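You operate a simulated robot arm through the tools that you are given. There is no shell and no other tool.

Carry out the task below with a simulated robot arm. There is one attempt and no reset: what you move stays moved.

JOB
Dab red paint over the panel of the white block.
Fine: leave the block in the block holder; put the red dauber back and close the red cover. Set down upright: red dauber. Where these are worked on the way, their far stop is far enough and under half their travel is too little: red cover. A coat counts when it lies all over at full strength: go over it till it gets no stronger.

It is judged by the outcome, as a careful person would: the job done as asked, and still so three seconds after it is handed in. It fails if anything else is knocked over, pushed out of place, dropped, spilled or broken. A push-on lid holds only when it is set on centred and level and pressed home; a screw cap is set on level and turned clockwise until tight.

ROBOT AND FRAMES
A 7-joint arm with a two-finger parallel gripper, fixed in place. Base frame: the origin is at the foot of the arm, x ahead of it, y to its left, z up; the work surface is at about z = 0.86. Units: m, degrees, N and s.
With the tool pointing down near the work surface it reaches from about 0.24 to 0.68 m from the base axis. Its first joint turns from -66.0 to 66.0 degrees. Payload 2.4 kg.
The TCP is the grasp point between the finger pads, 0.03 m short of the fingertips. In the tool frame z runs along the fingers and y along their closing line. The gripper opens to 0.094 m. The fingers are 0.028 m wide and 0.01 m thick; the gripper's body (0.05 by 0.096 m) begins 0.055 m behind the TCP.
Orientation is that of the tool frame in the base frame, as a unit quaternion [w, x, y, z]. With the fingers straight down and closing along the base's y, the tool's x points along the base's -x, its y along +y and its z along -z.

CONTROLS
- The arm moves only by the tool arm_command. Its argument "targets" is a list of rows, each an object (a shift or turn left out is 0, a gripper value left out holds the last) with "delta_pos": the shift along the tool's x, y, z in m, a list of three; "delta_rot": the turn, a rotation vector about the tool's x, y, z in degrees, a list of three; "grip": the finger opening in m, from 0 to 0.094. In form: [{"delta_pos": [tx, ty, tz], "delta_rot": [rx, ry, rz], "grip": grip}, ...]. A call has 1 to 20 rows; each row shifts and turns the commanded pose from where the row before left it, along the tool's axes as they then stand. Rows are played at 5 a second. More than 0.05 m and 8.6 degrees between two rows, or a gripper value outside its range, and nothing of the call is played. A pose out of reach is approached as far as the arm can. The call stops where the force on the tool passes 70 N (or 10 N more than at its start, if that is more) or the arm is blocked; 0.2 s more then pass. The fingers move at their own pace (about 0.153 m/s each) and stop on an object; they squeeze with about 23 N. The grip force told is the motor's: it shows also when the fingers shut on nothing. Time passes only in rows, and 0.2 s behind the last, so rows that do not move let the fingers close. It gives the time, the measured TCP pose, the force on the tool (base axes), the opening and the grip force at its end, in the units of the frame above (readings bear some noise), with the torque about the TCP (base axes, N m) and any sound that the robot's microphone picked up, and new pictures: "show" is both (left out), scene, wrist or none.
- Cameras (640 x 400 px; columns grow to the right, rows downward): "scene" is fixed at [0.0515, 0.4825, 1.4581]; the picture's right is [-0.64, -0.77, 0.00], its down [-0.34, 0.28, -0.90] and it looks along [0.69, -0.58, -0.44] (base axes); focal length 317 px, centre (320, 200). "wrist" rides on the gripper at [0.076, 0.014, -0.102] in the tool frame; the picture's right is [-0.18, 0.98, 0.00], its down [-0.75, -0.14, -0.64] and it looks along [-0.63, -0.12, 0.77] (tool axes); focal length 243 px, centre (320, 200). There is no depth. A picture from a camera that has moved, and an enlarged one, comes with that camera's place and axes in the base frame and with its lens.
- zoom(camera, box): a new picture of the part [left, top, right, bottom] of that camera's present view, enlarged. It takes no simulated time.
- close_job(): hands the job in; it is judged then, once.

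Nothing tells you positions but the pictures and the camera data. Unless the task says otherwise, let go and move clear before handing in.

The tools are called after "Call:" by a JSON object that holds its "fn" and its "kwargs". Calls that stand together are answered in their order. arm_command: Moves the arm, as the interface text tells. Its arguments: {"type":"object","properties":{"targets":{"type":"array"},"show":{"type":"string","enum":["both","scene","wrist","none"]}},"required":["targets"]} The other tools are called the same way: zoom (camera, box) takes an enlarged picture of a part of a camera's view; close_job () hands the job in.

At the start:

```text
t: 0.0
ee_pos: [0.3815, -0.0979, 1.2502]
ee_rot: [0.0, 0.0, 1.0, -0.001]
contact_force: [0.2, -0.1, 0.6]
ft_torque: [0.02, -0.01, 0.01]
finger_gap: 0.094
grip_force: 0.1
```

scene: 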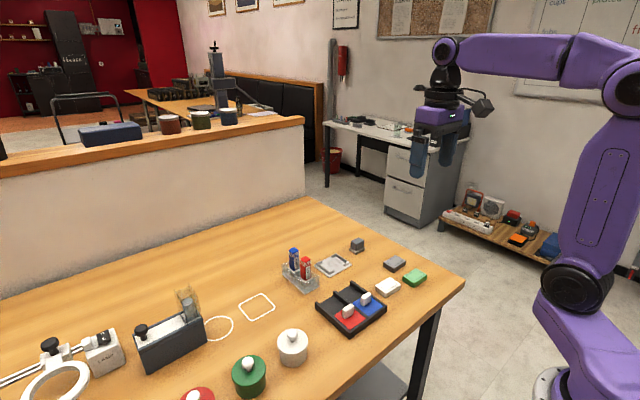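
wrist: 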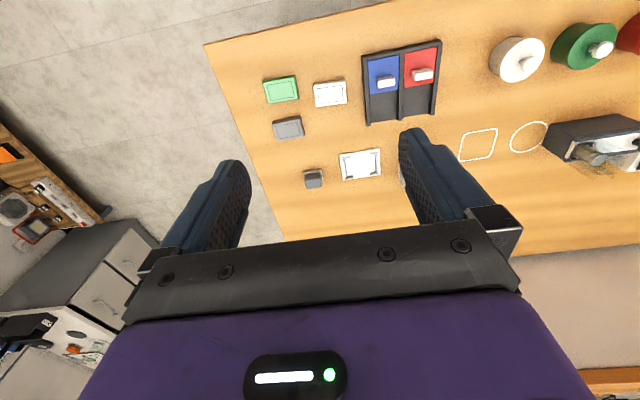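

I see a table with a rack of red and blue daubers, an ink tray with sliding red and blue covers, blocks (white, green, grey) and a block holder. I'll zoom in first to identify them.

Call:
{"fn": "zoom", "kwargs": {"camera": "scene", "box": [260, 220, 460, 345]}}

Call:
{"fn": "zoom", "kwargs": {"camera": "wrist", "box": [240, 20, 460, 200]}}

Call:
{"fn": "zoom", "kwargs": {"camera": "scene", "box": [0, 270, 320, 400]}}

```text
3.20 times, centred on (360, 282) of scene
camera zoom: at [0.0515, 0.4825, 1.4581], right [-0.64, -0.77, 0.0], down [-0.34, 0.28, -0.9], along [0.69, -0.58, -0.44], focal length 1016 px, centre (192, -64)
```

zoom: 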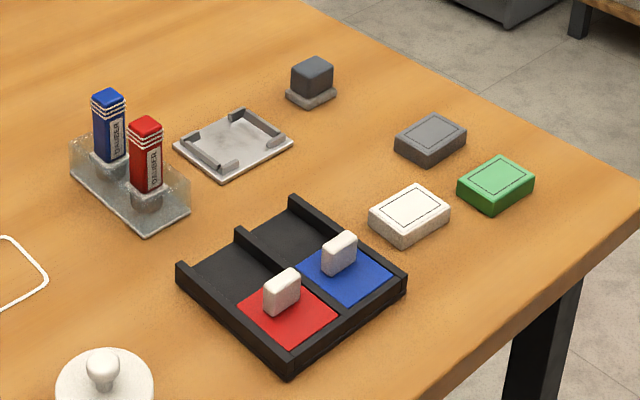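

```text
2.22 times, centred on (350, 110) of wrist
camera zoom: at [0.304, -0.0831, 1.3521], right [0.18, 0.98, 0.0], down [0.75, -0.14, 0.64], along [0.63, -0.12, -0.77], focal length 539 px, centre (253, 400)
```

zoom: 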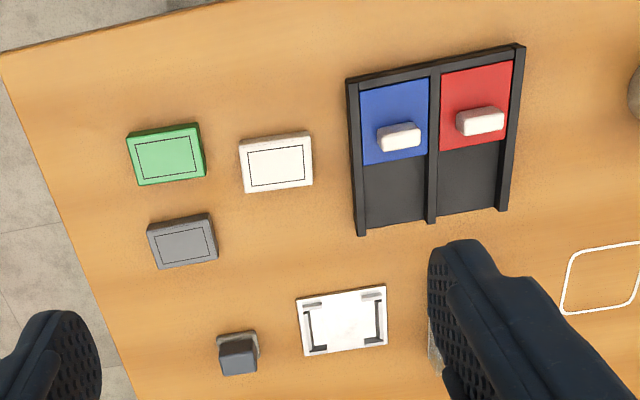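

```text
2.00 times, centred on (160, 335) of scene
camera zoom: at [0.0515, 0.4825, 1.4581], right [-0.64, -0.77, 0.0], down [-0.34, 0.28, -0.9], along [0.69, -0.58, -0.44], focal length 635 px, centre (640, -70)
```

zoom: 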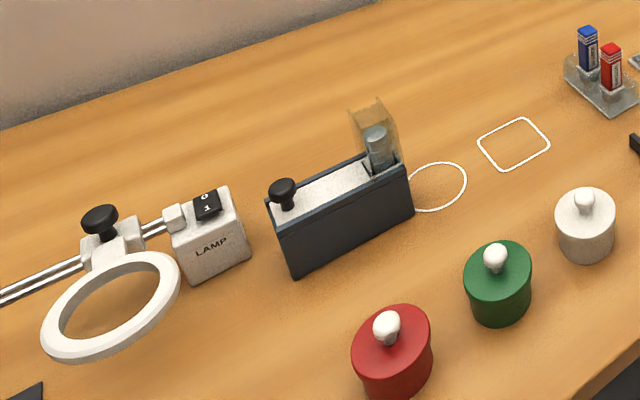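

The white block is near (0.44, -0.09), the holder near (0.61, -0.04), the red dauber near (0.60, 0.07) and the red cover's knob near (0.44, 0.07). I'll move lower for a closer look.

Call:
{"fn": "arm_command", "kwargs": {"targets": [{"delta_pos": [0.0125, 0.01, 0.0425]}, {"delta_pos": [0.0125, 0.01, 0.0425]}, {"delta_pos": [0.0125, 0.01, 0.0425]}, {"delta_pos": [0.0125, 0.01, 0.0425]}, {}]}}

```text
t: 1.2
ee_pos: [0.3314, -0.0577, 1.0784]
ee_rot: [0.0, 0.0, 1.0, 0.0]
contact_force: [-0.1, -0.3, 0.7]
ft_torque: [-0.03, 0.01, 0.05]
finger_gap: 0.094
grip_force: 0.0
camera wrist: at [0.2547, -0.0436, 1.1811], right [0.19, 0.98, 0.0], down [0.75, -0.14, 0.64], along [0.63, -0.12, -0.77], focal length 243 px, centre (320, 200)
```

scene: 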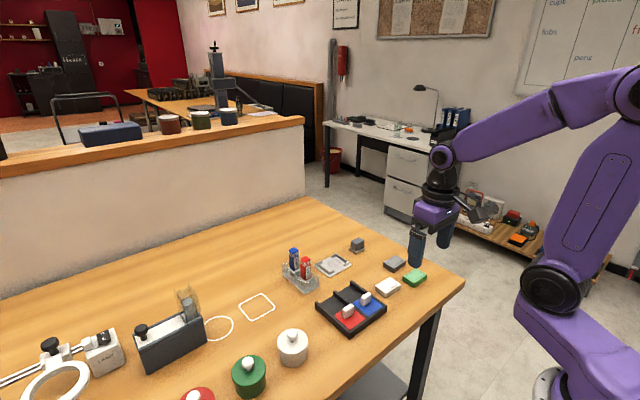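
wrist: 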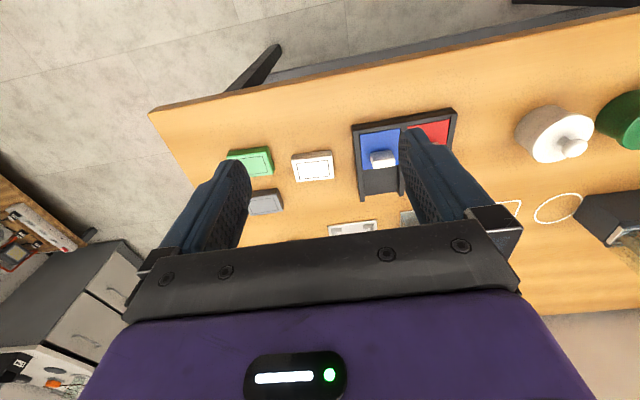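

The white block shows between the fingers. I'll zoom in to measure it.

Call:
{"fn": "zoom", "kwargs": {"camera": "wrist", "box": [220, 100, 400, 212]}}

Call:
{"fn": "zoom", "kwargs": {"camera": "scene", "box": [265, 225, 355, 281]}}

Call:
{"fn": "zoom", "kwargs": {"camera": "scene", "box": [310, 255, 440, 336]}}

```text
3.56 times, centred on (310, 156) of wrist
camera zoom: at [0.2547, -0.0436, 1.1811], right [0.19, 0.98, 0.0], down [0.75, -0.14, 0.64], along [0.63, -0.12, -0.77], focal length 863 px, centre (356, 356)
```

zoom: 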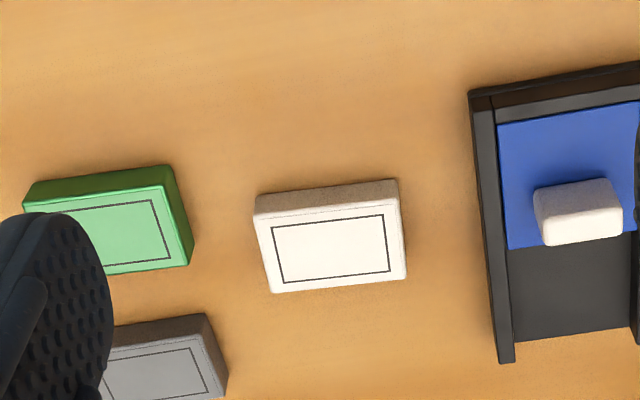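

```text
7.11 times, centred on (310, 253) of scene
camera zoom: at [0.0515, 0.4825, 1.4581], right [-0.64, -0.77, 0.0], down [-0.34, 0.28, -0.9], along [0.69, -0.58, -0.44], focal length 2257 px, centre (391, -177)
```

zoom: 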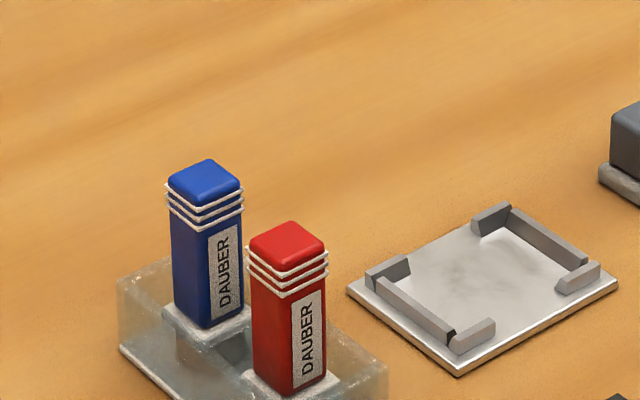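

```text
4.92 times, centred on (375, 296) of scene
camera zoom: at [0.0515, 0.4825, 1.4581], right [-0.64, -0.77, 0.0], down [-0.34, 0.28, -0.9], along [0.69, -0.58, -0.44], focal length 1562 px, centre (49, -270)
```

zoom: 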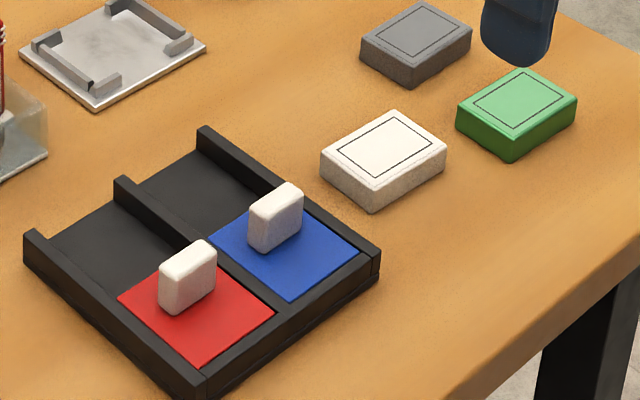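

The white block lies at about (0.445, -0.089), turned about -5°, and is 57 × 37 mm. The holder is a plate centred near (0.616, -0.043) with gaps at its x ends, so I'll grip across the short side. Next I turn the tool and go above the block.

Call:
{"fn": "arm_command", "kwargs": {"targets": [{"delta_rot": [0, 0, -7.745]}, {"delta_rot": [0, 0, -7.745]}, {"delta_rot": [0, 0, -7.745]}, {"delta_rot": [0, 0, -7.745]}, {"delta_rot": [0, 0, -7.745]}, {"delta_rot": [0, 0, -7.745]}, {"delta_rot": [0, 0, -7.745]}, {"delta_rot": [0, 0, -7.745]}, {"delta_rot": [0, 0, -7.745]}, {"delta_rot": [0, 0, -7.745]}, {"delta_rot": [0, 0, -7.745]}, {"delta_pos": [0.0073, -0.0385, 0.026]}, {"delta_pos": [0.0073, -0.0385, 0.026]}, {"delta_pos": [0.0074, -0.0385, 0.026]}, {}, {}]}}

```text
t: 4.6
ee_pos: [0.4452, -0.0875, 1.0021]
ee_rot: [0.001, -0.677, 0.736, -0.001]
contact_force: [0.6, -0.1, -0.2]
ft_torque: [0.0, -0.03, -0.02]
finger_gap: 0.0941
grip_force: 0.0
camera wrist: at [0.4244, -0.1632, 1.1035], right [-0.96, 0.27, 0.0], down [0.2, 0.74, 0.64], along [0.17, 0.62, -0.77], focal length 243 px, centre (320, 200)
```

scene: 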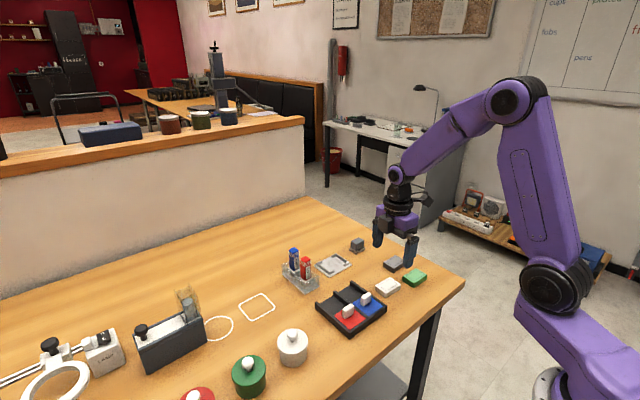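
wrist: 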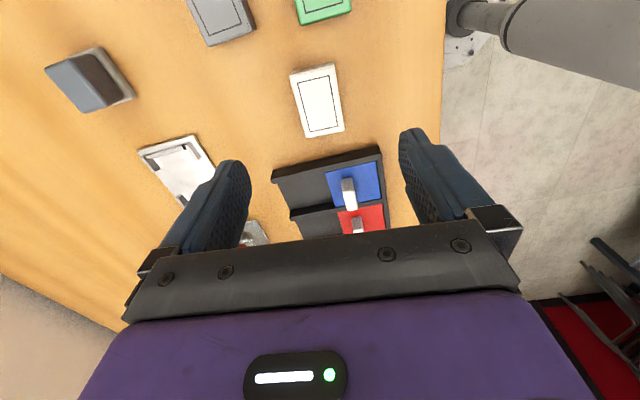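

The tool is above the block with the right turn. I'll zoom to check alignment before going down.

Call:
{"fn": "zoom", "kwargs": {"camera": "wrist", "box": [260, 40, 390, 150]}}

Call:
{"fn": "zoom", "kwargs": {"camera": "wrist", "box": [120, 100, 420, 250]}}

```text
3.64 times, centred on (325, 95) of wrist
camera zoom: at [0.4244, -0.1632, 1.1035], right [-0.96, 0.27, 0.0], down [0.2, 0.74, 0.64], along [0.17, 0.62, -0.77], focal length 882 px, centre (302, 582)
```

zoom: 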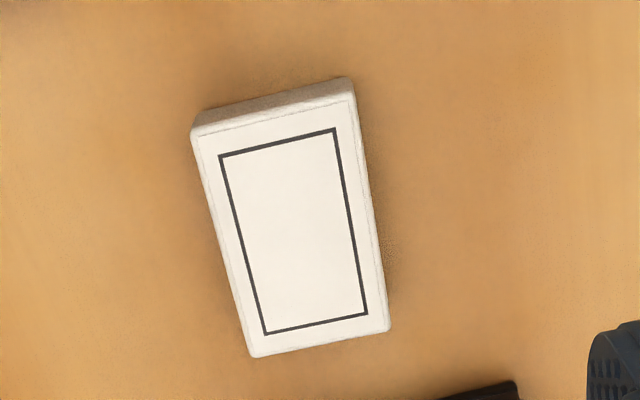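

```text
2.13 times, centred on (270, 175) of wrist
camera zoom: at [0.4244, -0.1632, 1.1035], right [-0.96, 0.27, 0.0], down [0.2, 0.74, 0.64], along [0.17, 0.62, -0.77], focal length 518 px, centre (427, 253)
```

zoom: 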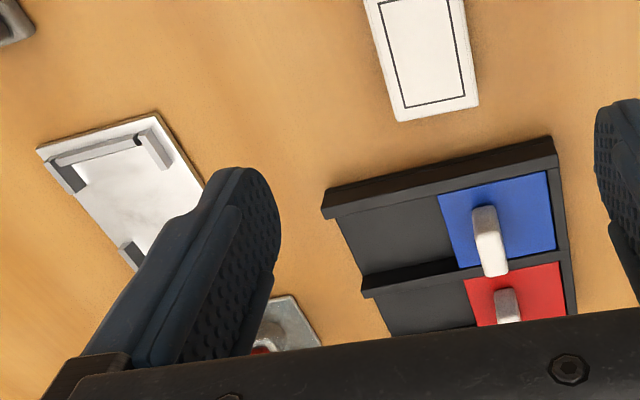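

The block's centre is (0.446, -0.090) with a yaw of about -4°. I'll trim the pose, go down and grip it.

Call:
{"fn": "arm_command", "kwargs": {"targets": [{"delta_pos": [0.0026, -0.0008, 0.0], "delta_rot": [0, 0, -0.7]}, {"delta_pos": [0, 0, 0.035]}, {"delta_pos": [0, 0, 0.035]}, {"delta_pos": [0, 0, 0.025]}, {"delta_pos": [0, 0, 0.01]}, {}, {"grip": 0.03}, {"grip": 0.03}, {"grip": 0.03}]}}

```text
t: 6.6
ee_pos: [0.4442, -0.0909, 0.8965]
ee_rot: [0.0, -0.681, 0.732, 0.0]
contact_force: [-0.4, 0.4, 0.4]
ft_torque: [0.02, 0.01, 0.0]
finger_gap: 0.0393
grip_force: 23.1
camera wrist: at [0.4243, -0.1665, 0.9989], right [-0.97, 0.25, 0.0], down [0.19, 0.74, 0.64], along [0.16, 0.62, -0.77], focal length 243 px, centre (320, 200)
```

scene: 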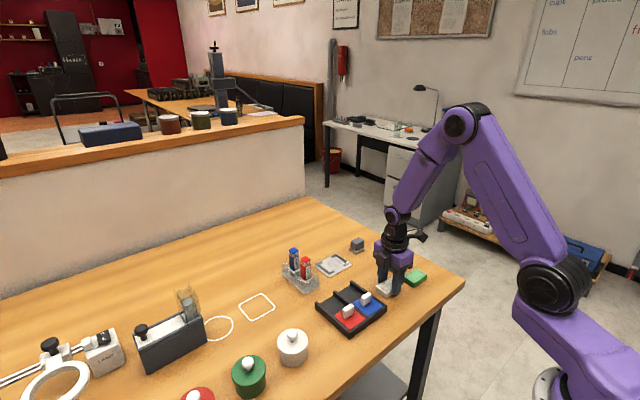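
wrist: 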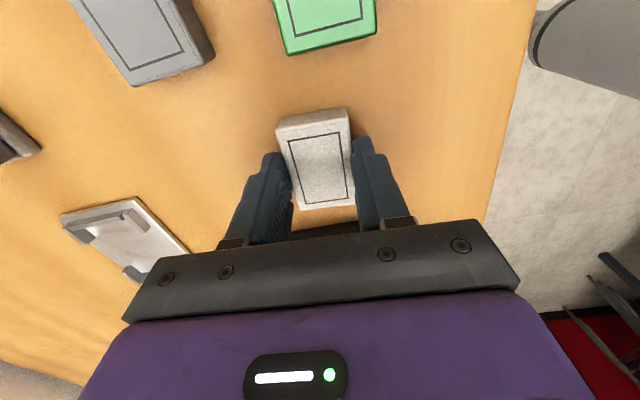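

The block is gripped (39 mm). I'll lift it, square the yaw and stop beside the holder to measure it.

Call:
{"fn": "arm_command", "kwargs": {"targets": [{"delta_pos": [0, 0, -0.03]}, {"delta_pos": [0, 0, -0.04]}, {"delta_pos": [0, 0, -0.04], "delta_rot": [0, 0, -4.1]}, {"delta_pos": [0, -0.038, 0]}, {"delta_pos": [0, -0.038, 0]}, {}, {}]}}

Call:
{"fn": "zoom", "kwargs": {"camera": "wrist", "box": [140, 80, 340, 240]}}

```text
t: 8.2
ee_pos: [0.5212, -0.0907, 1.0071]
ee_rot: [0.0, 0.707, -0.707, 0.0]
contact_force: [-0.2, 0.2, -1.3]
ft_torque: [0.0, -0.03, -0.02]
finger_gap: 0.0392
grip_force: 23.1
camera wrist: at [0.5058, -0.1676, 1.1088], right [-0.98, 0.18, 0.0], down [0.14, 0.75, 0.64], along [0.12, 0.63, -0.77], focal length 243 px, centre (320, 200)
```

scene: 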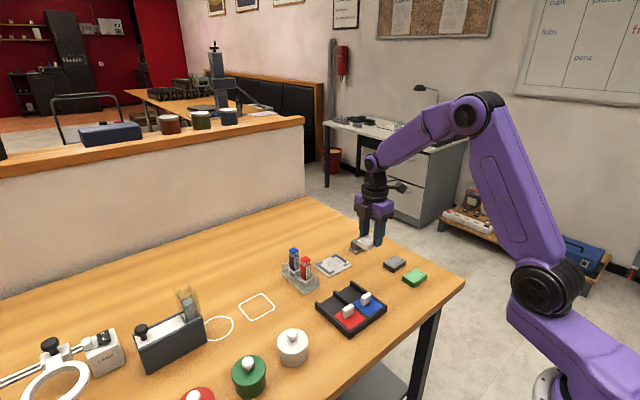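
wrist: 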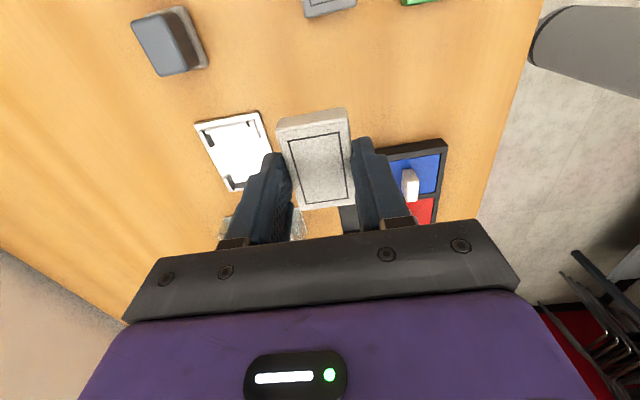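

```text
2.50 times, centred on (240, 160) of wrist
camera zoom: at [0.5058, -0.1676, 1.1088], right [-0.98, 0.18, 0.0], down [0.14, 0.75, 0.64], along [0.12, 0.63, -0.77], focal length 606 px, centre (520, 300)
```

zoom: 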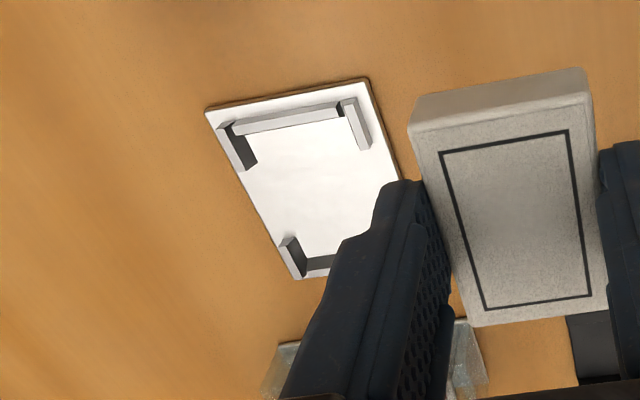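

The holder lies square to the base axes around (0.617, -0.047). I'll zoom in for its inner dimensions.

Call:
{"fn": "zoom", "kwargs": {"camera": "wrist", "box": [185, 100, 281, 200]}}

Call:
{"fn": "zoom", "kwargs": {"camera": "scene", "box": [310, 245, 358, 281]}}

```text
4.00 times, centred on (233, 150) of wrist
camera zoom: at [0.5058, -0.1676, 1.1088], right [-0.98, 0.18, 0.0], down [0.14, 0.75, 0.64], along [0.12, 0.63, -0.77], focal length 970 px, centre (668, 400)
```

zoom: 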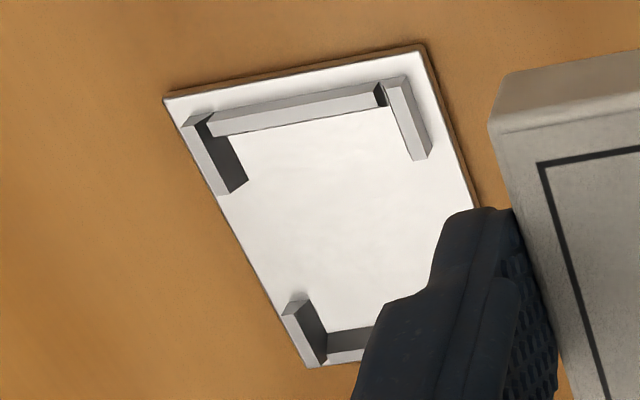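

```text
11.11 times, centred on (334, 263) of scene
camera zoom: at [0.0515, 0.4825, 1.4581], right [-0.64, -0.77, 0.0], down [-0.34, 0.28, -0.9], along [0.69, -0.58, -0.44], focal length 3526 px, centre (164, -500)
```

zoom: 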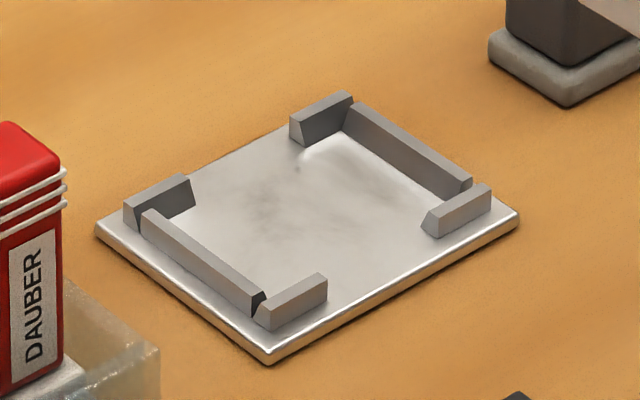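

The cavity runs from about 0.593 to 0.643 in x and -0.082 to -0.014 in y, centred at (0.618, -0.048), with a few mm of clearance all round. I'll carry the block over it and start down.

Call:
{"fn": "arm_command", "kwargs": {"targets": [{"delta_pos": [-0.014, -0.0323, 0]}, {"delta_pos": [-0.014, -0.0323, 0]}, {"delta_pos": [-0.014, -0.0324, 0]}, {"delta_pos": [0, 0, 0.035]}, {"delta_pos": [0, 0, 0.035]}, {}, {}]}}

Call:
{"fn": "zoom", "kwargs": {"camera": "wrist", "box": [220, 60, 420, 220]}}

Call:
{"fn": "zoom", "kwargs": {"camera": "scene", "box": [280, 220, 380, 290]}}

```text
t: 9.8
ee_pos: [0.6183, -0.051, 0.9357]
ee_rot: [0.0, -0.707, 0.707, 0.0]
contact_force: [-0.8, 1.1, 0.1]
ft_torque: [0.0, -0.01, -0.01]
finger_gap: 0.0389
grip_force: 22.9
camera wrist: at [0.6027, -0.1267, 1.0383], right [-0.98, 0.18, 0.0], down [0.14, 0.75, 0.64], along [0.12, 0.63, -0.77], focal length 243 px, centre (320, 200)
```

scene: 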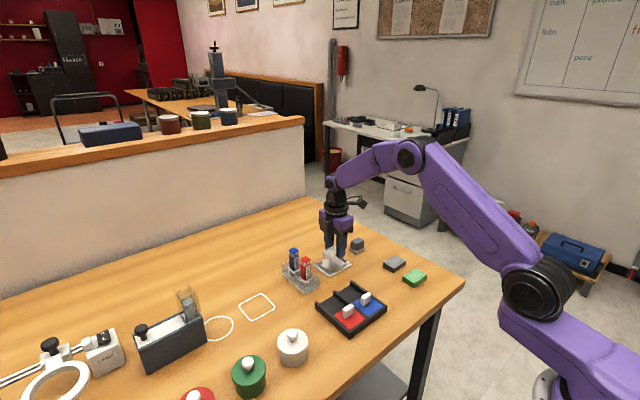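
wrist: 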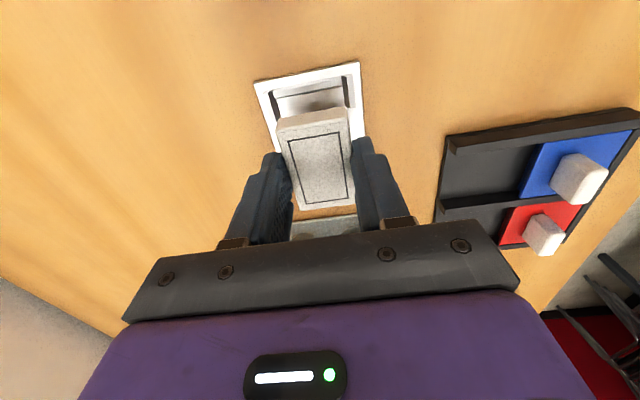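

```text
2.50 times, centred on (320, 140) of wrist
camera zoom: at [0.6027, -0.1267, 1.0383], right [-0.98, 0.18, 0.0], down [0.14, 0.75, 0.64], along [0.12, 0.63, -0.77], focal length 606 px, centre (320, 350)
```

zoom: 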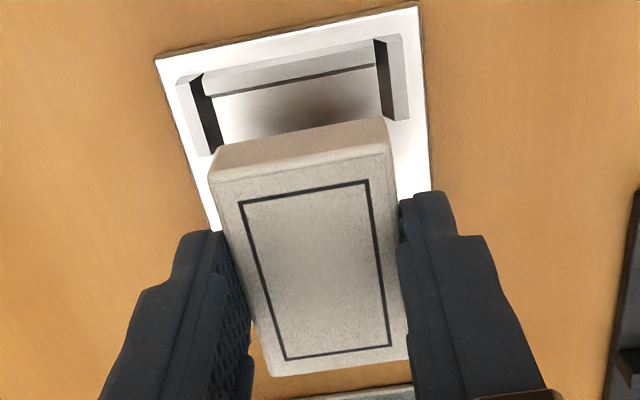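

```text
5.71 times, centred on (330, 255) of scene
camera zoom: at [0.0515, 0.4825, 1.4581], right [-0.64, -0.77, 0.0], down [-0.34, 0.28, -0.9], along [0.69, -0.58, -0.44], focal length 1814 px, centre (263, -114)
```

zoom: 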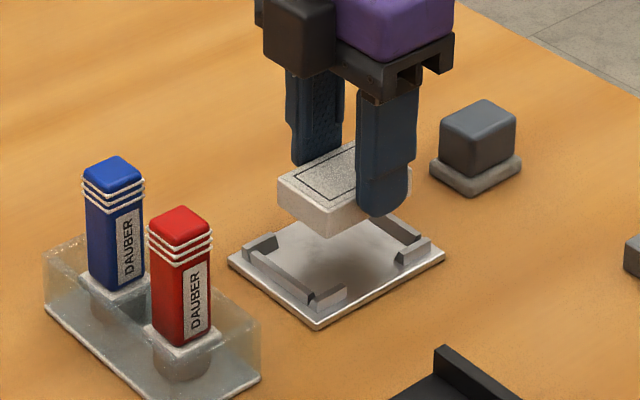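

The block is over the cavity, about 2.5 mm off centre in y. I'll trim that and lower to just above the plate.

Call:
{"fn": "arm_command", "kwargs": {"targets": [{"delta_pos": [-0.0025, -0.0008, 0.005]}, {"delta_pos": [0, 0, 0.013]}, {"delta_pos": [0, 0, 0.01]}, {}, {}]}}

Call:
{"fn": "zoom", "kwargs": {"camera": "scene", "box": [300, 235, 370, 290]}}

```text
t: 11.0
ee_pos: [0.6188, -0.048, 0.9091]
ee_rot: [-0.001, 0.707, -0.707, 0.001]
contact_force: [0.3, 0.6, -0.8]
ft_torque: [-0.01, 0.02, 0.0]
finger_gap: 0.039
grip_force: 22.9
camera wrist: at [0.6041, -0.1233, 1.0108], right [-0.98, 0.18, 0.0], down [0.14, 0.75, 0.64], along [0.12, 0.63, -0.77], focal length 243 px, centre (320, 200)
```

scene: 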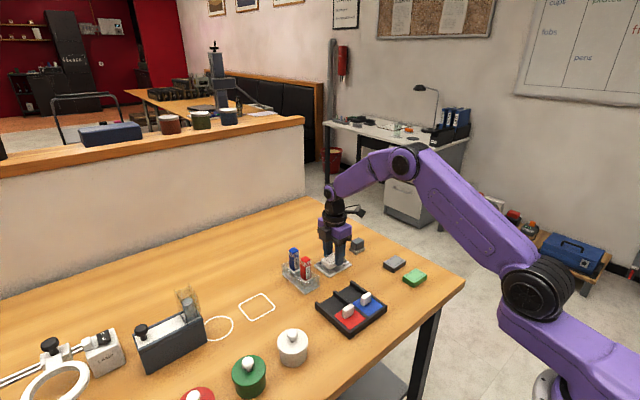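
wrist: 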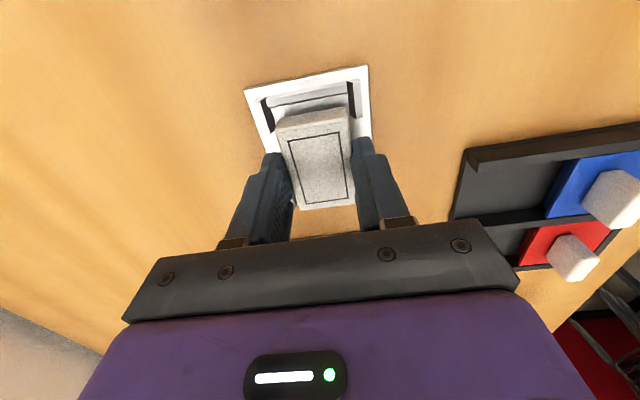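

```text
7.27 times, centred on (335, 262) of scene
camera zoom: at [0.0515, 0.4825, 1.4581], right [-0.64, -0.77, 0.0], down [-0.34, 0.28, -0.9], along [0.69, -0.58, -0.44], focal length 2308 px, centre (211, -254)
```

zoom: 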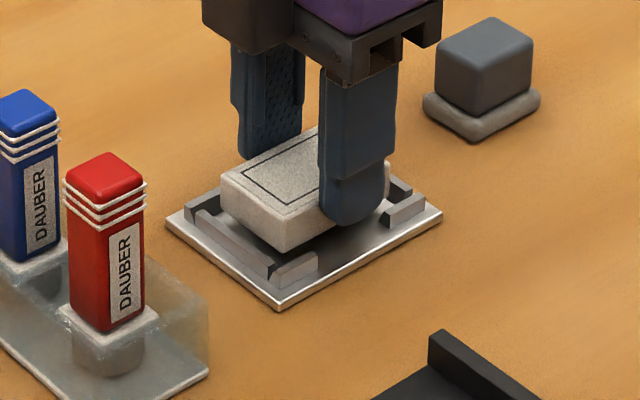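

Well centred, with a small gap below. I'll lower in small steps to feel the seat.

Call:
{"fn": "arm_command", "kwargs": {"targets": [{"delta_pos": [0, 0, 0.003]}, {"delta_pos": [0, 0, 0.002]}, {"delta_pos": [0, 0, 0.001]}, {}], "show": "none"}}

```text
t: 12.0
ee_pos: [0.619, -0.0467, 0.904]
ee_rot: [0.0, -0.707, 0.707, 0.001]
contact_force: [-0.6, -0.4, -0.9]
ft_torque: [0.03, 0.0, -0.02]
finger_gap: 0.0393
grip_force: 22.9
```

Call:
{"fn": "arm_command", "kwargs": {"targets": [{"delta_pos": [0, 0, 0.001]}, {"delta_pos": [0, 0, 0.001]}, {}], "show": "none"}}

```text
t: 12.8
ee_pos: [0.6176, -0.0463, 0.9021]
ee_rot: [0.001, -0.707, 0.707, 0.0]
contact_force: [-3.6, 0.4, 9.8]
ft_torque: [0.11, 0.19, 0.02]
finger_gap: 0.0391
grip_force: 22.5
```

There is about 10 N of contact, so the block is seated. I'll open gently and lift away.

Call:
{"fn": "arm_command", "kwargs": {"targets": [{"grip": 0.05}, {"grip": 0.056}, {"delta_pos": [0, 0, -0.02]}, {"delta_pos": [0, 0, -0.04]}, {"delta_pos": [0, 0, -0.04]}, {}]}}

Call:
{"fn": "zoom", "kwargs": {"camera": "scene", "box": [300, 235, 370, 290]}}

Call:
{"fn": "zoom", "kwargs": {"camera": "wrist", "box": [220, 40, 420, 200]}}

```text
t: 14.2
ee_pos: [0.6179, -0.0464, 1.0017]
ee_rot: [0.0, -0.707, 0.707, -0.001]
contact_force: [0.3, -0.1, -0.8]
ft_torque: [-0.02, 0.02, 0.01]
finger_gap: 0.0561
grip_force: 0.0
camera wrist: at [0.6032, -0.1227, 1.1035], right [-0.98, 0.18, 0.0], down [0.14, 0.75, 0.64], along [0.12, 0.63, -0.77], focal length 243 px, centre (320, 200)
```

scene: 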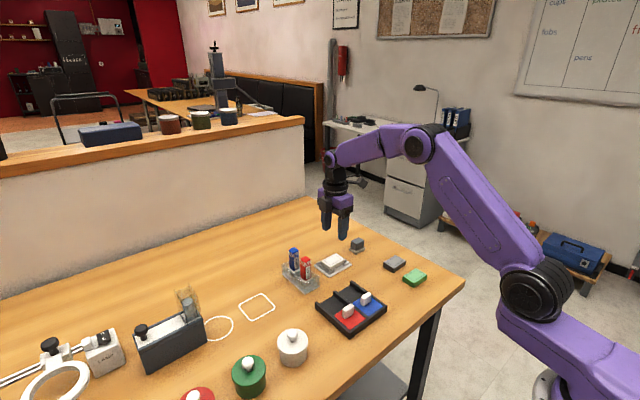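
wrist: 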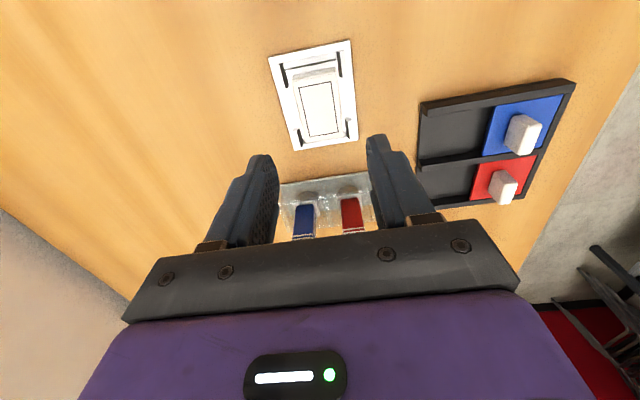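

```text
7.27 times, centred on (335, 262) of scene
camera zoom: at [0.0515, 0.4825, 1.4581], right [-0.64, -0.77, 0.0], down [-0.34, 0.28, -0.9], along [0.69, -0.58, -0.44], focal length 2308 px, centre (211, -254)
```

zoom: 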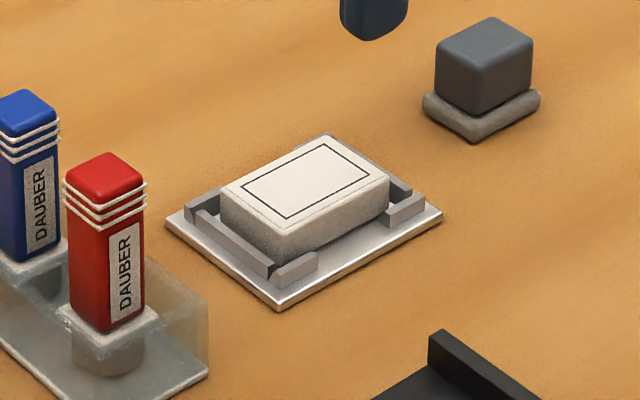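

```text
2.50 times, centred on (320, 120) of wrist
camera zoom: at [0.6032, -0.1227, 1.1035], right [-0.98, 0.18, 0.0], down [0.14, 0.75, 0.64], along [0.12, 0.63, -0.77], focal length 606 px, centre (320, 400)
```

zoom: 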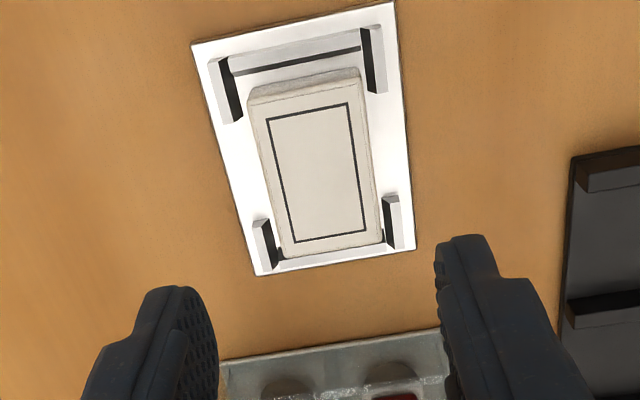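

The block sits flat in the holder, its panel spanning x 0.6045–0.633 and y -0.068 to -0.0225. Next I'll look at the red cover's knob from above.

Call:
{"fn": "arm_command", "kwargs": {"targets": [{"delta_pos": [0, 0.04, 0]}, {"delta_pos": [-0.02, 0.036, 0]}, {"delta_pos": [-0.022, 0.036, 0]}, {"delta_pos": [-0.022, 0.036, 0]}, {"delta_pos": [-0.022, 0.034, 0]}, {}, {}]}}

Call:
{"fn": "zoom", "kwargs": {"camera": "wrist", "box": [220, 60, 420, 220]}}

Call:
{"fn": "zoom", "kwargs": {"camera": "scene", "box": [310, 265, 400, 340]}}

```text
t: 15.8
ee_pos: [0.4356, 0.0397, 1.003]
ee_rot: [0.0, 0.707, -0.707, -0.001]
contact_force: [-1.2, -0.8, 0.2]
ft_torque: [0.01, 0.01, 0.0]
finger_gap: 0.056
grip_force: 0.1
camera wrist: at [0.4213, -0.0368, 1.1039], right [-0.98, 0.18, 0.0], down [0.14, 0.75, 0.64], along [0.12, 0.63, -0.77], focal length 243 px, centre (320, 200)
```

scene: 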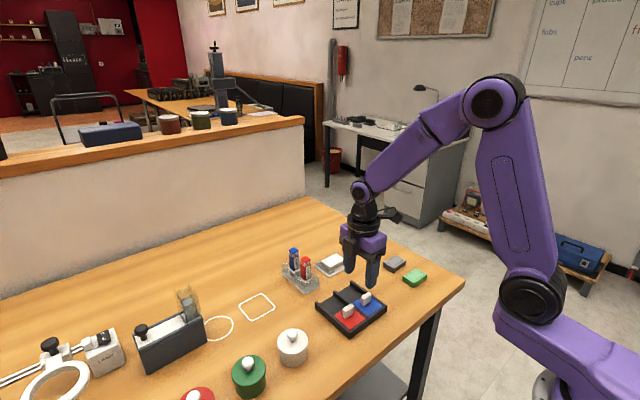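
wrist: 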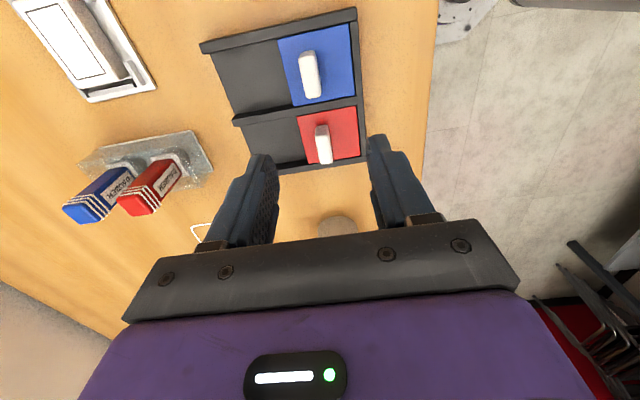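

```text
2.50 times, centred on (320, 140) of wrist
camera zoom: at [0.4213, -0.0368, 1.1039], right [-0.98, 0.18, 0.0], down [0.14, 0.75, 0.64], along [0.12, 0.63, -0.77], focal length 606 px, centre (320, 350)
```

zoom: 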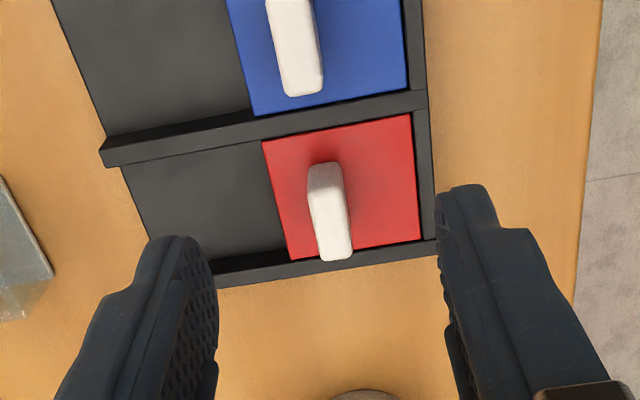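

```text
5.33 times, centred on (355, 302) of scene
camera zoom: at [0.0515, 0.4825, 1.4581], right [-0.64, -0.77, 0.0], down [-0.34, 0.28, -0.9], along [0.69, -0.58, -0.44], focal length 1693 px, centre (133, -347)
```

zoom: 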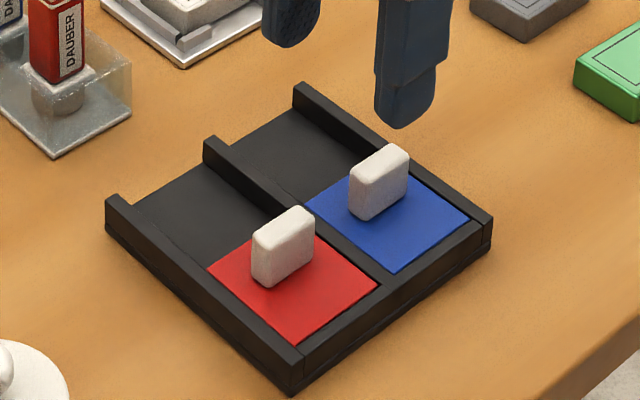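

The red cover spans about x 0.403–0.460 and its knob is centred at (0.438, 0.073), thin along x. I'll grip the knob.

Call:
{"fn": "arm_command", "kwargs": {"targets": [{"delta_pos": [-0.0336, -0.0024, 0], "grip": 0.036}, {"delta_pos": [0, 0, 0.035]}, {"delta_pos": [0, 0, 0.035]}, {}, {}]}}

Call:
{"fn": "zoom", "kwargs": {"camera": "wrist", "box": [220, 60, 420, 220]}}

Call:
{"fn": "zoom", "kwargs": {"camera": "scene", "box": [310, 265, 400, 340]}}

```text
t: 17.0
ee_pos: [0.4392, 0.0738, 0.9322]
ee_rot: [0.0, 0.708, -0.707, 0.001]
contact_force: [-0.2, 0.6, 0.2]
ft_torque: [0.02, 0.01, 0.0]
finger_gap: 0.036
grip_force: 0.1
camera wrist: at [0.4242, -0.0036, 1.0332], right [-0.98, 0.18, 0.0], down [0.14, 0.75, 0.64], along [0.12, 0.63, -0.77], focal length 243 px, centre (320, 200)
```

scene: 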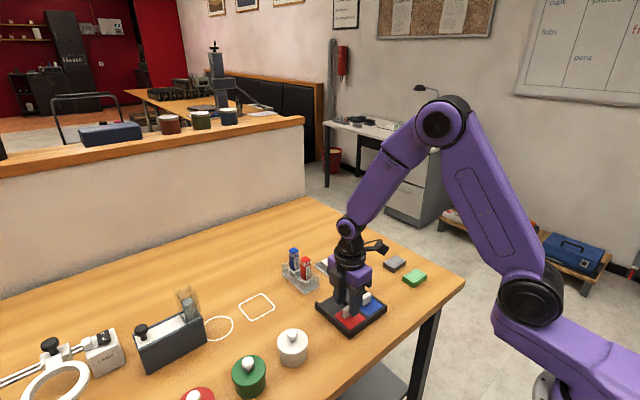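
wrist: 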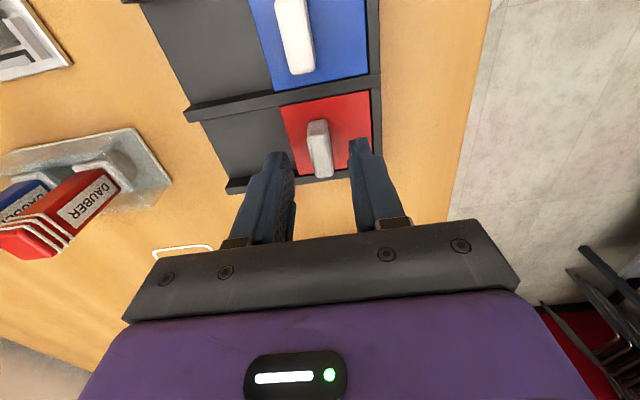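

```text
2.50 times, centred on (320, 140) of wrist
camera zoom: at [0.4242, -0.0036, 1.0332], right [-0.98, 0.18, 0.0], down [0.14, 0.75, 0.64], along [0.12, 0.63, -0.77], focal length 606 px, centre (320, 350)
```

zoom: 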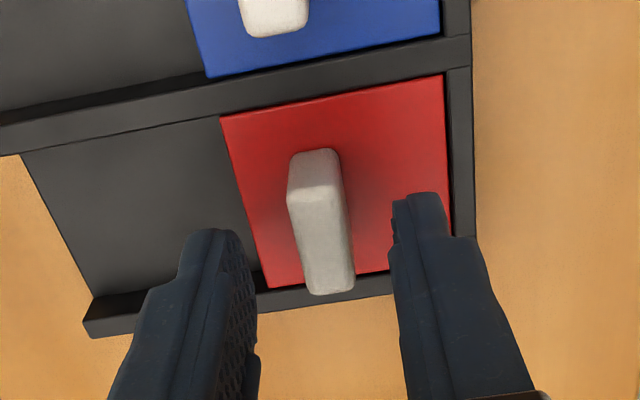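

```text
5.33 times, centred on (355, 302) of scene
camera zoom: at [0.0515, 0.4825, 1.4581], right [-0.64, -0.77, 0.0], down [-0.34, 0.28, -0.9], along [0.69, -0.58, -0.44], focal length 1693 px, centre (133, -347)
```

zoom: 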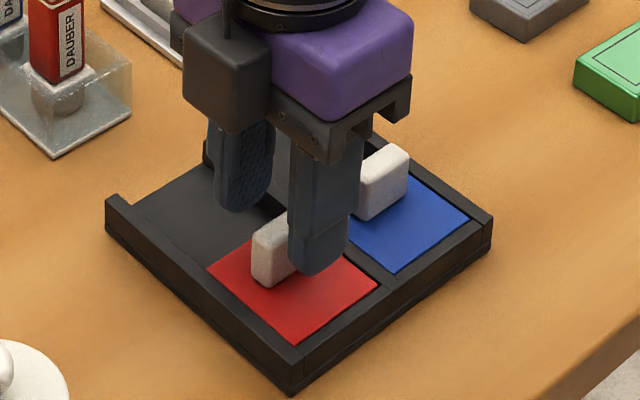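

The fingers straddle the knob. I'll go down and close.

Call:
{"fn": "arm_command", "kwargs": {"targets": [{"delta_pos": [0, 0.001, 0.012]}, {"delta_pos": [0, 0, 0.011]}, {}, {"grip": 0.004}, {"grip": 0.004}, {"grip": 0.004}], "show": "none"}}

```text
t: 18.4
ee_pos: [0.4399, 0.0734, 0.9098]
ee_rot: [0.002, -0.707, 0.707, -0.001]
contact_force: [-0.7, -2.1, 45.8]
ft_torque: [-0.05, -0.07, -0.1]
finger_gap: 0.0134
grip_force: 7.6
```

The fingertips press on the cover (46 N), so its top is at about z = 0.88. I'll open, raise slightly and grip again.

Call:
{"fn": "arm_command", "kwargs": {"targets": [{"grip": 0.03}, {"delta_pos": [0, 0, -0.006]}, {}, {"grip": 0.004}, {"grip": 0.004}, {"grip": 0.004}], "show": "none"}}

```text
t: 19.8
ee_pos: [0.4377, 0.072, 0.9134]
ee_rot: [-0.001, -0.707, 0.707, 0.001]
contact_force: [5.9, 0.0, -24.2]
ft_torque: [0.11, -0.18, 0.0]
finger_gap: 0.012
grip_force: 45.1
```

Call:
{"fn": "arm_command", "kwargs": {"targets": [{}, {}]}}

Call:
{"fn": "zoom", "kwargs": {"camera": "scene", "box": [310, 265, 400, 340]}}

Call:
{"fn": "zoom", "kwargs": {"camera": "wrist", "box": [220, 60, 420, 220]}}

```text
t: 20.4
ee_pos: [0.4371, 0.0731, 0.914]
ee_rot: [-0.001, -0.707, 0.707, 0.001]
contact_force: [6.2, -1.2, -34.2]
ft_torque: [0.03, -0.15, -0.05]
finger_gap: 0.0122
grip_force: 45.0
camera wrist: at [0.423, -0.0038, 1.0158], right [-0.98, 0.18, 0.0], down [0.14, 0.75, 0.64], along [0.12, 0.63, -0.77], focal length 243 px, centre (320, 200)
```

scene: 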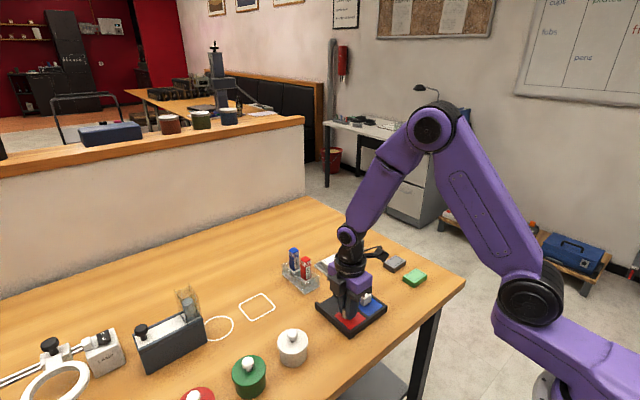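
wrist: 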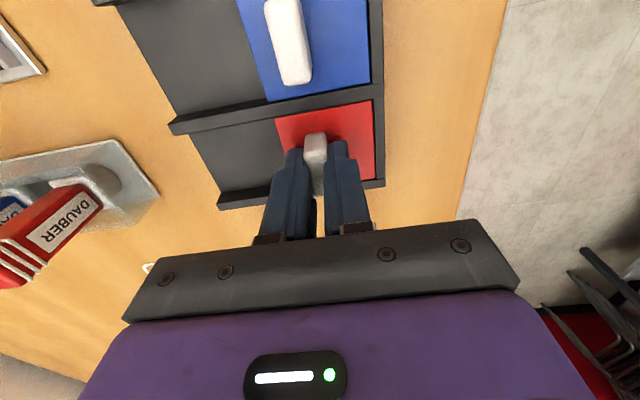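

```text
5.33 times, centred on (355, 302) of scene
camera zoom: at [0.0521, 0.4826, 1.4581], right [-0.64, -0.77, 0.0], down [-0.34, 0.28, -0.9], along [0.69, -0.58, -0.44], focal length 1693 px, centre (133, -347)
```

zoom: 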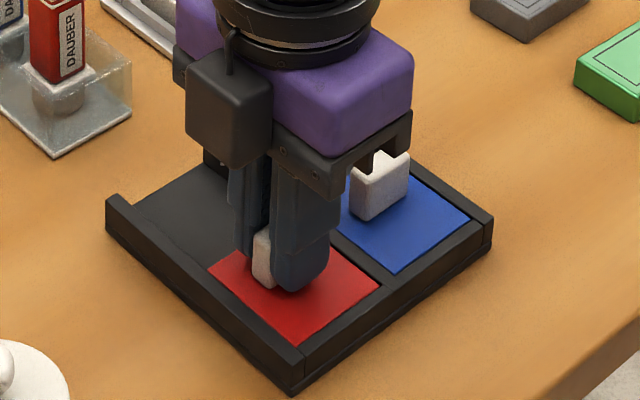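

```text
2.50 times, centred on (320, 140) of wrist
camera zoom: at [0.423, -0.0038, 1.0158], right [-0.98, 0.18, 0.0], down [0.14, 0.75, 0.64], along [0.12, 0.63, -0.77], focal length 606 px, centre (320, 350)
```

zoom: 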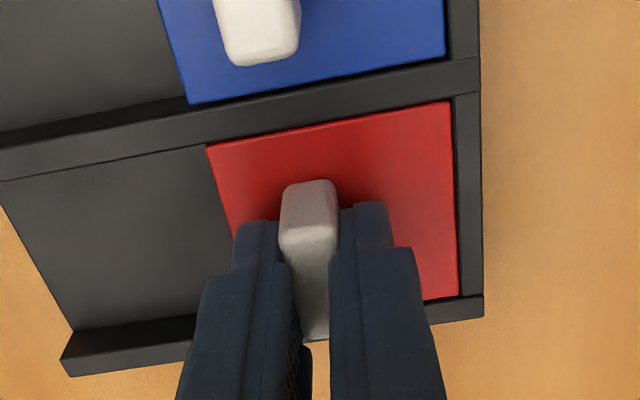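

The knob is held, but the arm is pulling up on it. I'll ease down a millimetre and check the force.

Call:
{"fn": "arm_command", "kwargs": {"targets": [{"delta_pos": [0, 0, 0.0015]}, {}, {}], "show": "none"}}

```text
t: 21.2
ee_pos: [0.4381, 0.0724, 0.9144]
ee_rot: [0.002, -0.707, 0.707, -0.001]
contact_force: [-2.5, -2.6, 7.4]
ft_torque: [-0.47, 0.16, 0.0]
finger_gap: 0.012
grip_force: 44.9
```

The force has relaxed. Now I'll slide the cover in +x.

Call:
{"fn": "arm_command", "kwargs": {"targets": [{"delta_pos": [0, -0.005, 0]}, {"delta_pos": [0, -0.005, 0]}, {"delta_pos": [0, -0.005, 0]}, {}]}}

Call:
{"fn": "zoom", "kwargs": {"camera": "scene", "box": [310, 265, 400, 340]}}

```text
t: 22.2
ee_pos: [0.4536, 0.0717, 0.9141]
ee_rot: [0.002, -0.707, 0.707, -0.002]
contact_force: [0.1, -4.6, 36.3]
ft_torque: [0.01, 0.23, 0.03]
finger_gap: 0.012
grip_force: 44.9
camera wrist: at [0.4385, -0.004, 1.0155], right [-0.98, 0.18, 0.0], down [0.14, 0.75, 0.64], along [0.12, 0.63, -0.77], focal length 243 px, centre (320, 200)
```

scene: 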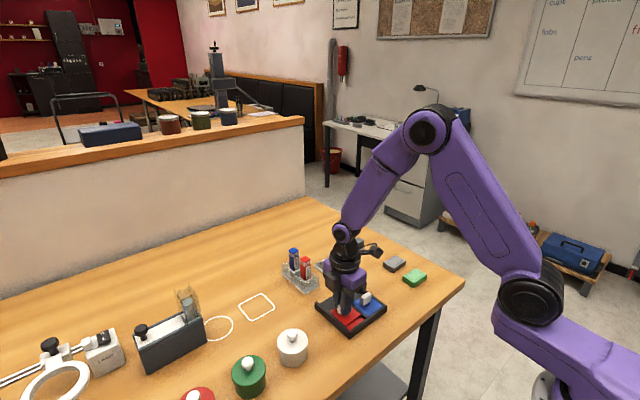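
wrist: 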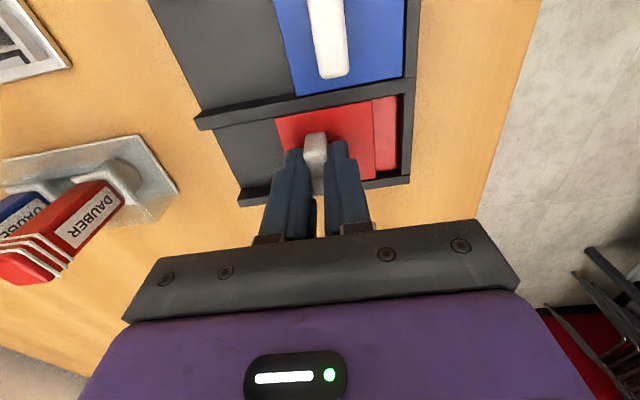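

```text
5.33 times, centred on (355, 302) of scene
camera zoom: at [0.051, 0.4823, 1.4582], right [-0.64, -0.77, 0.0], down [-0.34, 0.28, -0.9], along [0.69, -0.58, -0.44], focal length 1693 px, centre (133, -347)
```

zoom: 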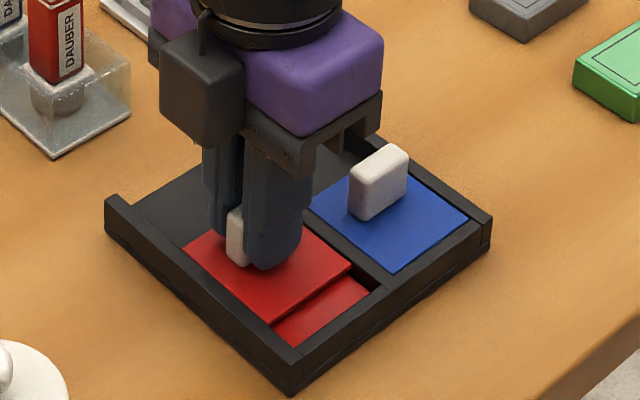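

The cover slides and the red pad appears below. I'll keep on to the far stop, easing the downward press.

Call:
{"fn": "arm_command", "kwargs": {"targets": [{"delta_pos": [0, -0.006, -0.0008]}, {"delta_pos": [0, -0.006, 0]}, {"delta_pos": [0, -0.006, 0]}, {"delta_pos": [0, -0.006, 0]}], "show": "none"}}

```text
t: 23.2
ee_pos: [0.4764, 0.0723, 0.9133]
ee_rot: [0.0, -0.707, 0.707, 0.0]
contact_force: [0.2, -3.7, 19.9]
ft_torque: [0.07, 0.0, -0.11]
finger_gap: 0.012
grip_force: 45.2
```

Call:
{"fn": "arm_command", "kwargs": {"targets": [{"delta_pos": [0, -0.006, -0.0003]}, {"delta_pos": [0, -0.006, 0]}, {"delta_pos": [0, -0.004, 0]}, {}]}}

Call:
{"fn": "zoom", "kwargs": {"camera": "scene", "box": [310, 265, 400, 340]}}

```text
t: 24.2
ee_pos: [0.4928, 0.0728, 0.9139]
ee_rot: [0.0, -0.707, 0.707, 0.0]
contact_force: [0.5, 1.7, -3.8]
ft_torque: [-0.01, -0.04, -0.06]
finger_gap: 0.012
grip_force: 45.1
camera wrist: at [0.4782, -0.0038, 1.0155], right [-0.98, 0.18, 0.0], down [0.14, 0.75, 0.64], along [0.12, 0.63, -0.77], focal length 243 px, centre (320, 200)
```

scene: 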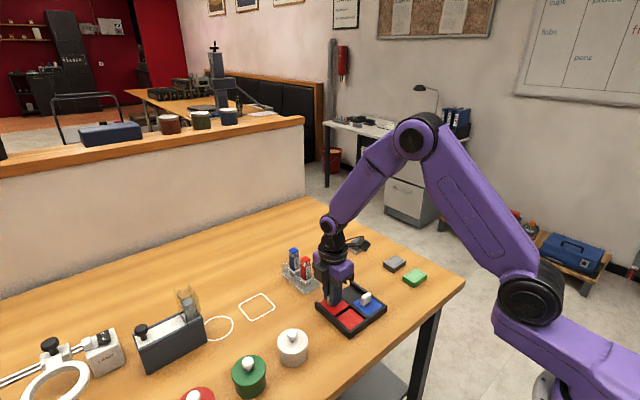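
wrist: 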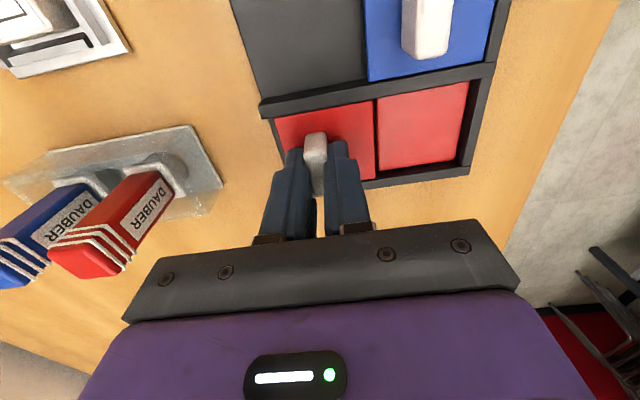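

```text
5.33 times, centred on (355, 302) of scene
camera zoom: at [0.0516, 0.4826, 1.4581], right [-0.64, -0.77, 0.0], down [-0.34, 0.28, -0.9], along [0.69, -0.58, -0.44], focal length 1693 px, centre (133, -347)
```

zoom: 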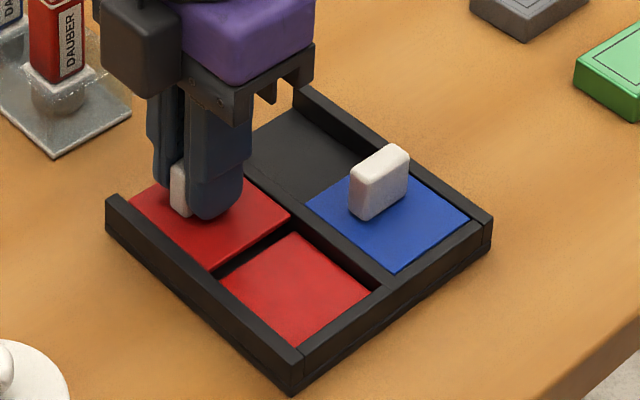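

The pad is fully exposed. I'll nudge a little further to check for the stop, then release.

Call:
{"fn": "arm_command", "kwargs": {"targets": [{"delta_pos": [0, -0.002, 0]}, {"delta_pos": [0, -0.001, 0]}, {}], "show": "none"}}

```text
t: 25.0
ee_pos: [0.4949, 0.0728, 0.9133]
ee_rot: [-0.001, -0.707, 0.708, 0.0]
contact_force: [0.7, 3.2, -15.6]
ft_torque: [0.17, -0.09, -0.05]
finger_gap: 0.012
grip_force: 44.7
```

Call:
{"fn": "arm_command", "kwargs": {"targets": [{"grip": 0.03}, {"grip": 0.036}, {"delta_pos": [0, 0, -0.03]}, {"delta_pos": [0, 0, -0.045]}, {"delta_pos": [0, 0, -0.045]}, {"delta_pos": [0.03, -0.035, -0.02], "grip": 0.06}, {"delta_pos": [0.02, -0.035, -0.02], "grip": 0.06}, {"delta_pos": [0, -0.035, 0], "grip": 0.06}, {}, {}]}}

Call:
{"fn": "zoom", "kwargs": {"camera": "wrist", "box": [220, 60, 420, 240]}}

Call:
{"fn": "zoom", "kwargs": {"camera": "scene", "box": [270, 235, 400, 345]}}

```text
refused: row 6 steps farther than a row can; nothing moved
```

```text
2.22 times, centred on (320, 150) of wrist
camera zoom: at [0.481, -0.0038, 1.0155], right [-0.98, 0.18, 0.0], down [0.14, 0.75, 0.64], along [0.12, 0.63, -0.77], focal length 539 px, centre (320, 311)
```

zoom: 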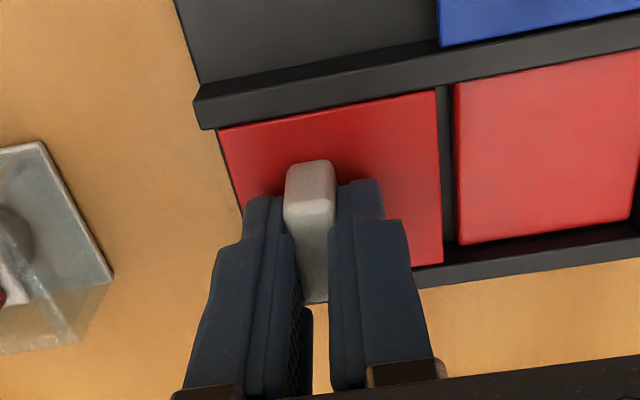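

```text
3.64 times, centred on (335, 290) of scene
camera zoom: at [0.0518, 0.4826, 1.458], right [-0.64, -0.77, 0.0], down [-0.34, 0.28, -0.9], along [0.69, -0.58, -0.44], focal length 1154 px, centre (266, -127)
```

zoom: 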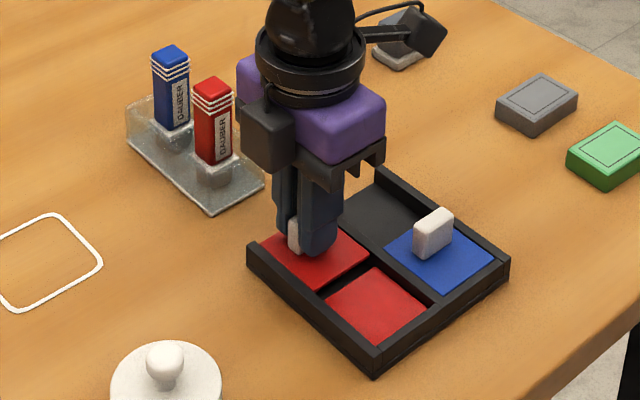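

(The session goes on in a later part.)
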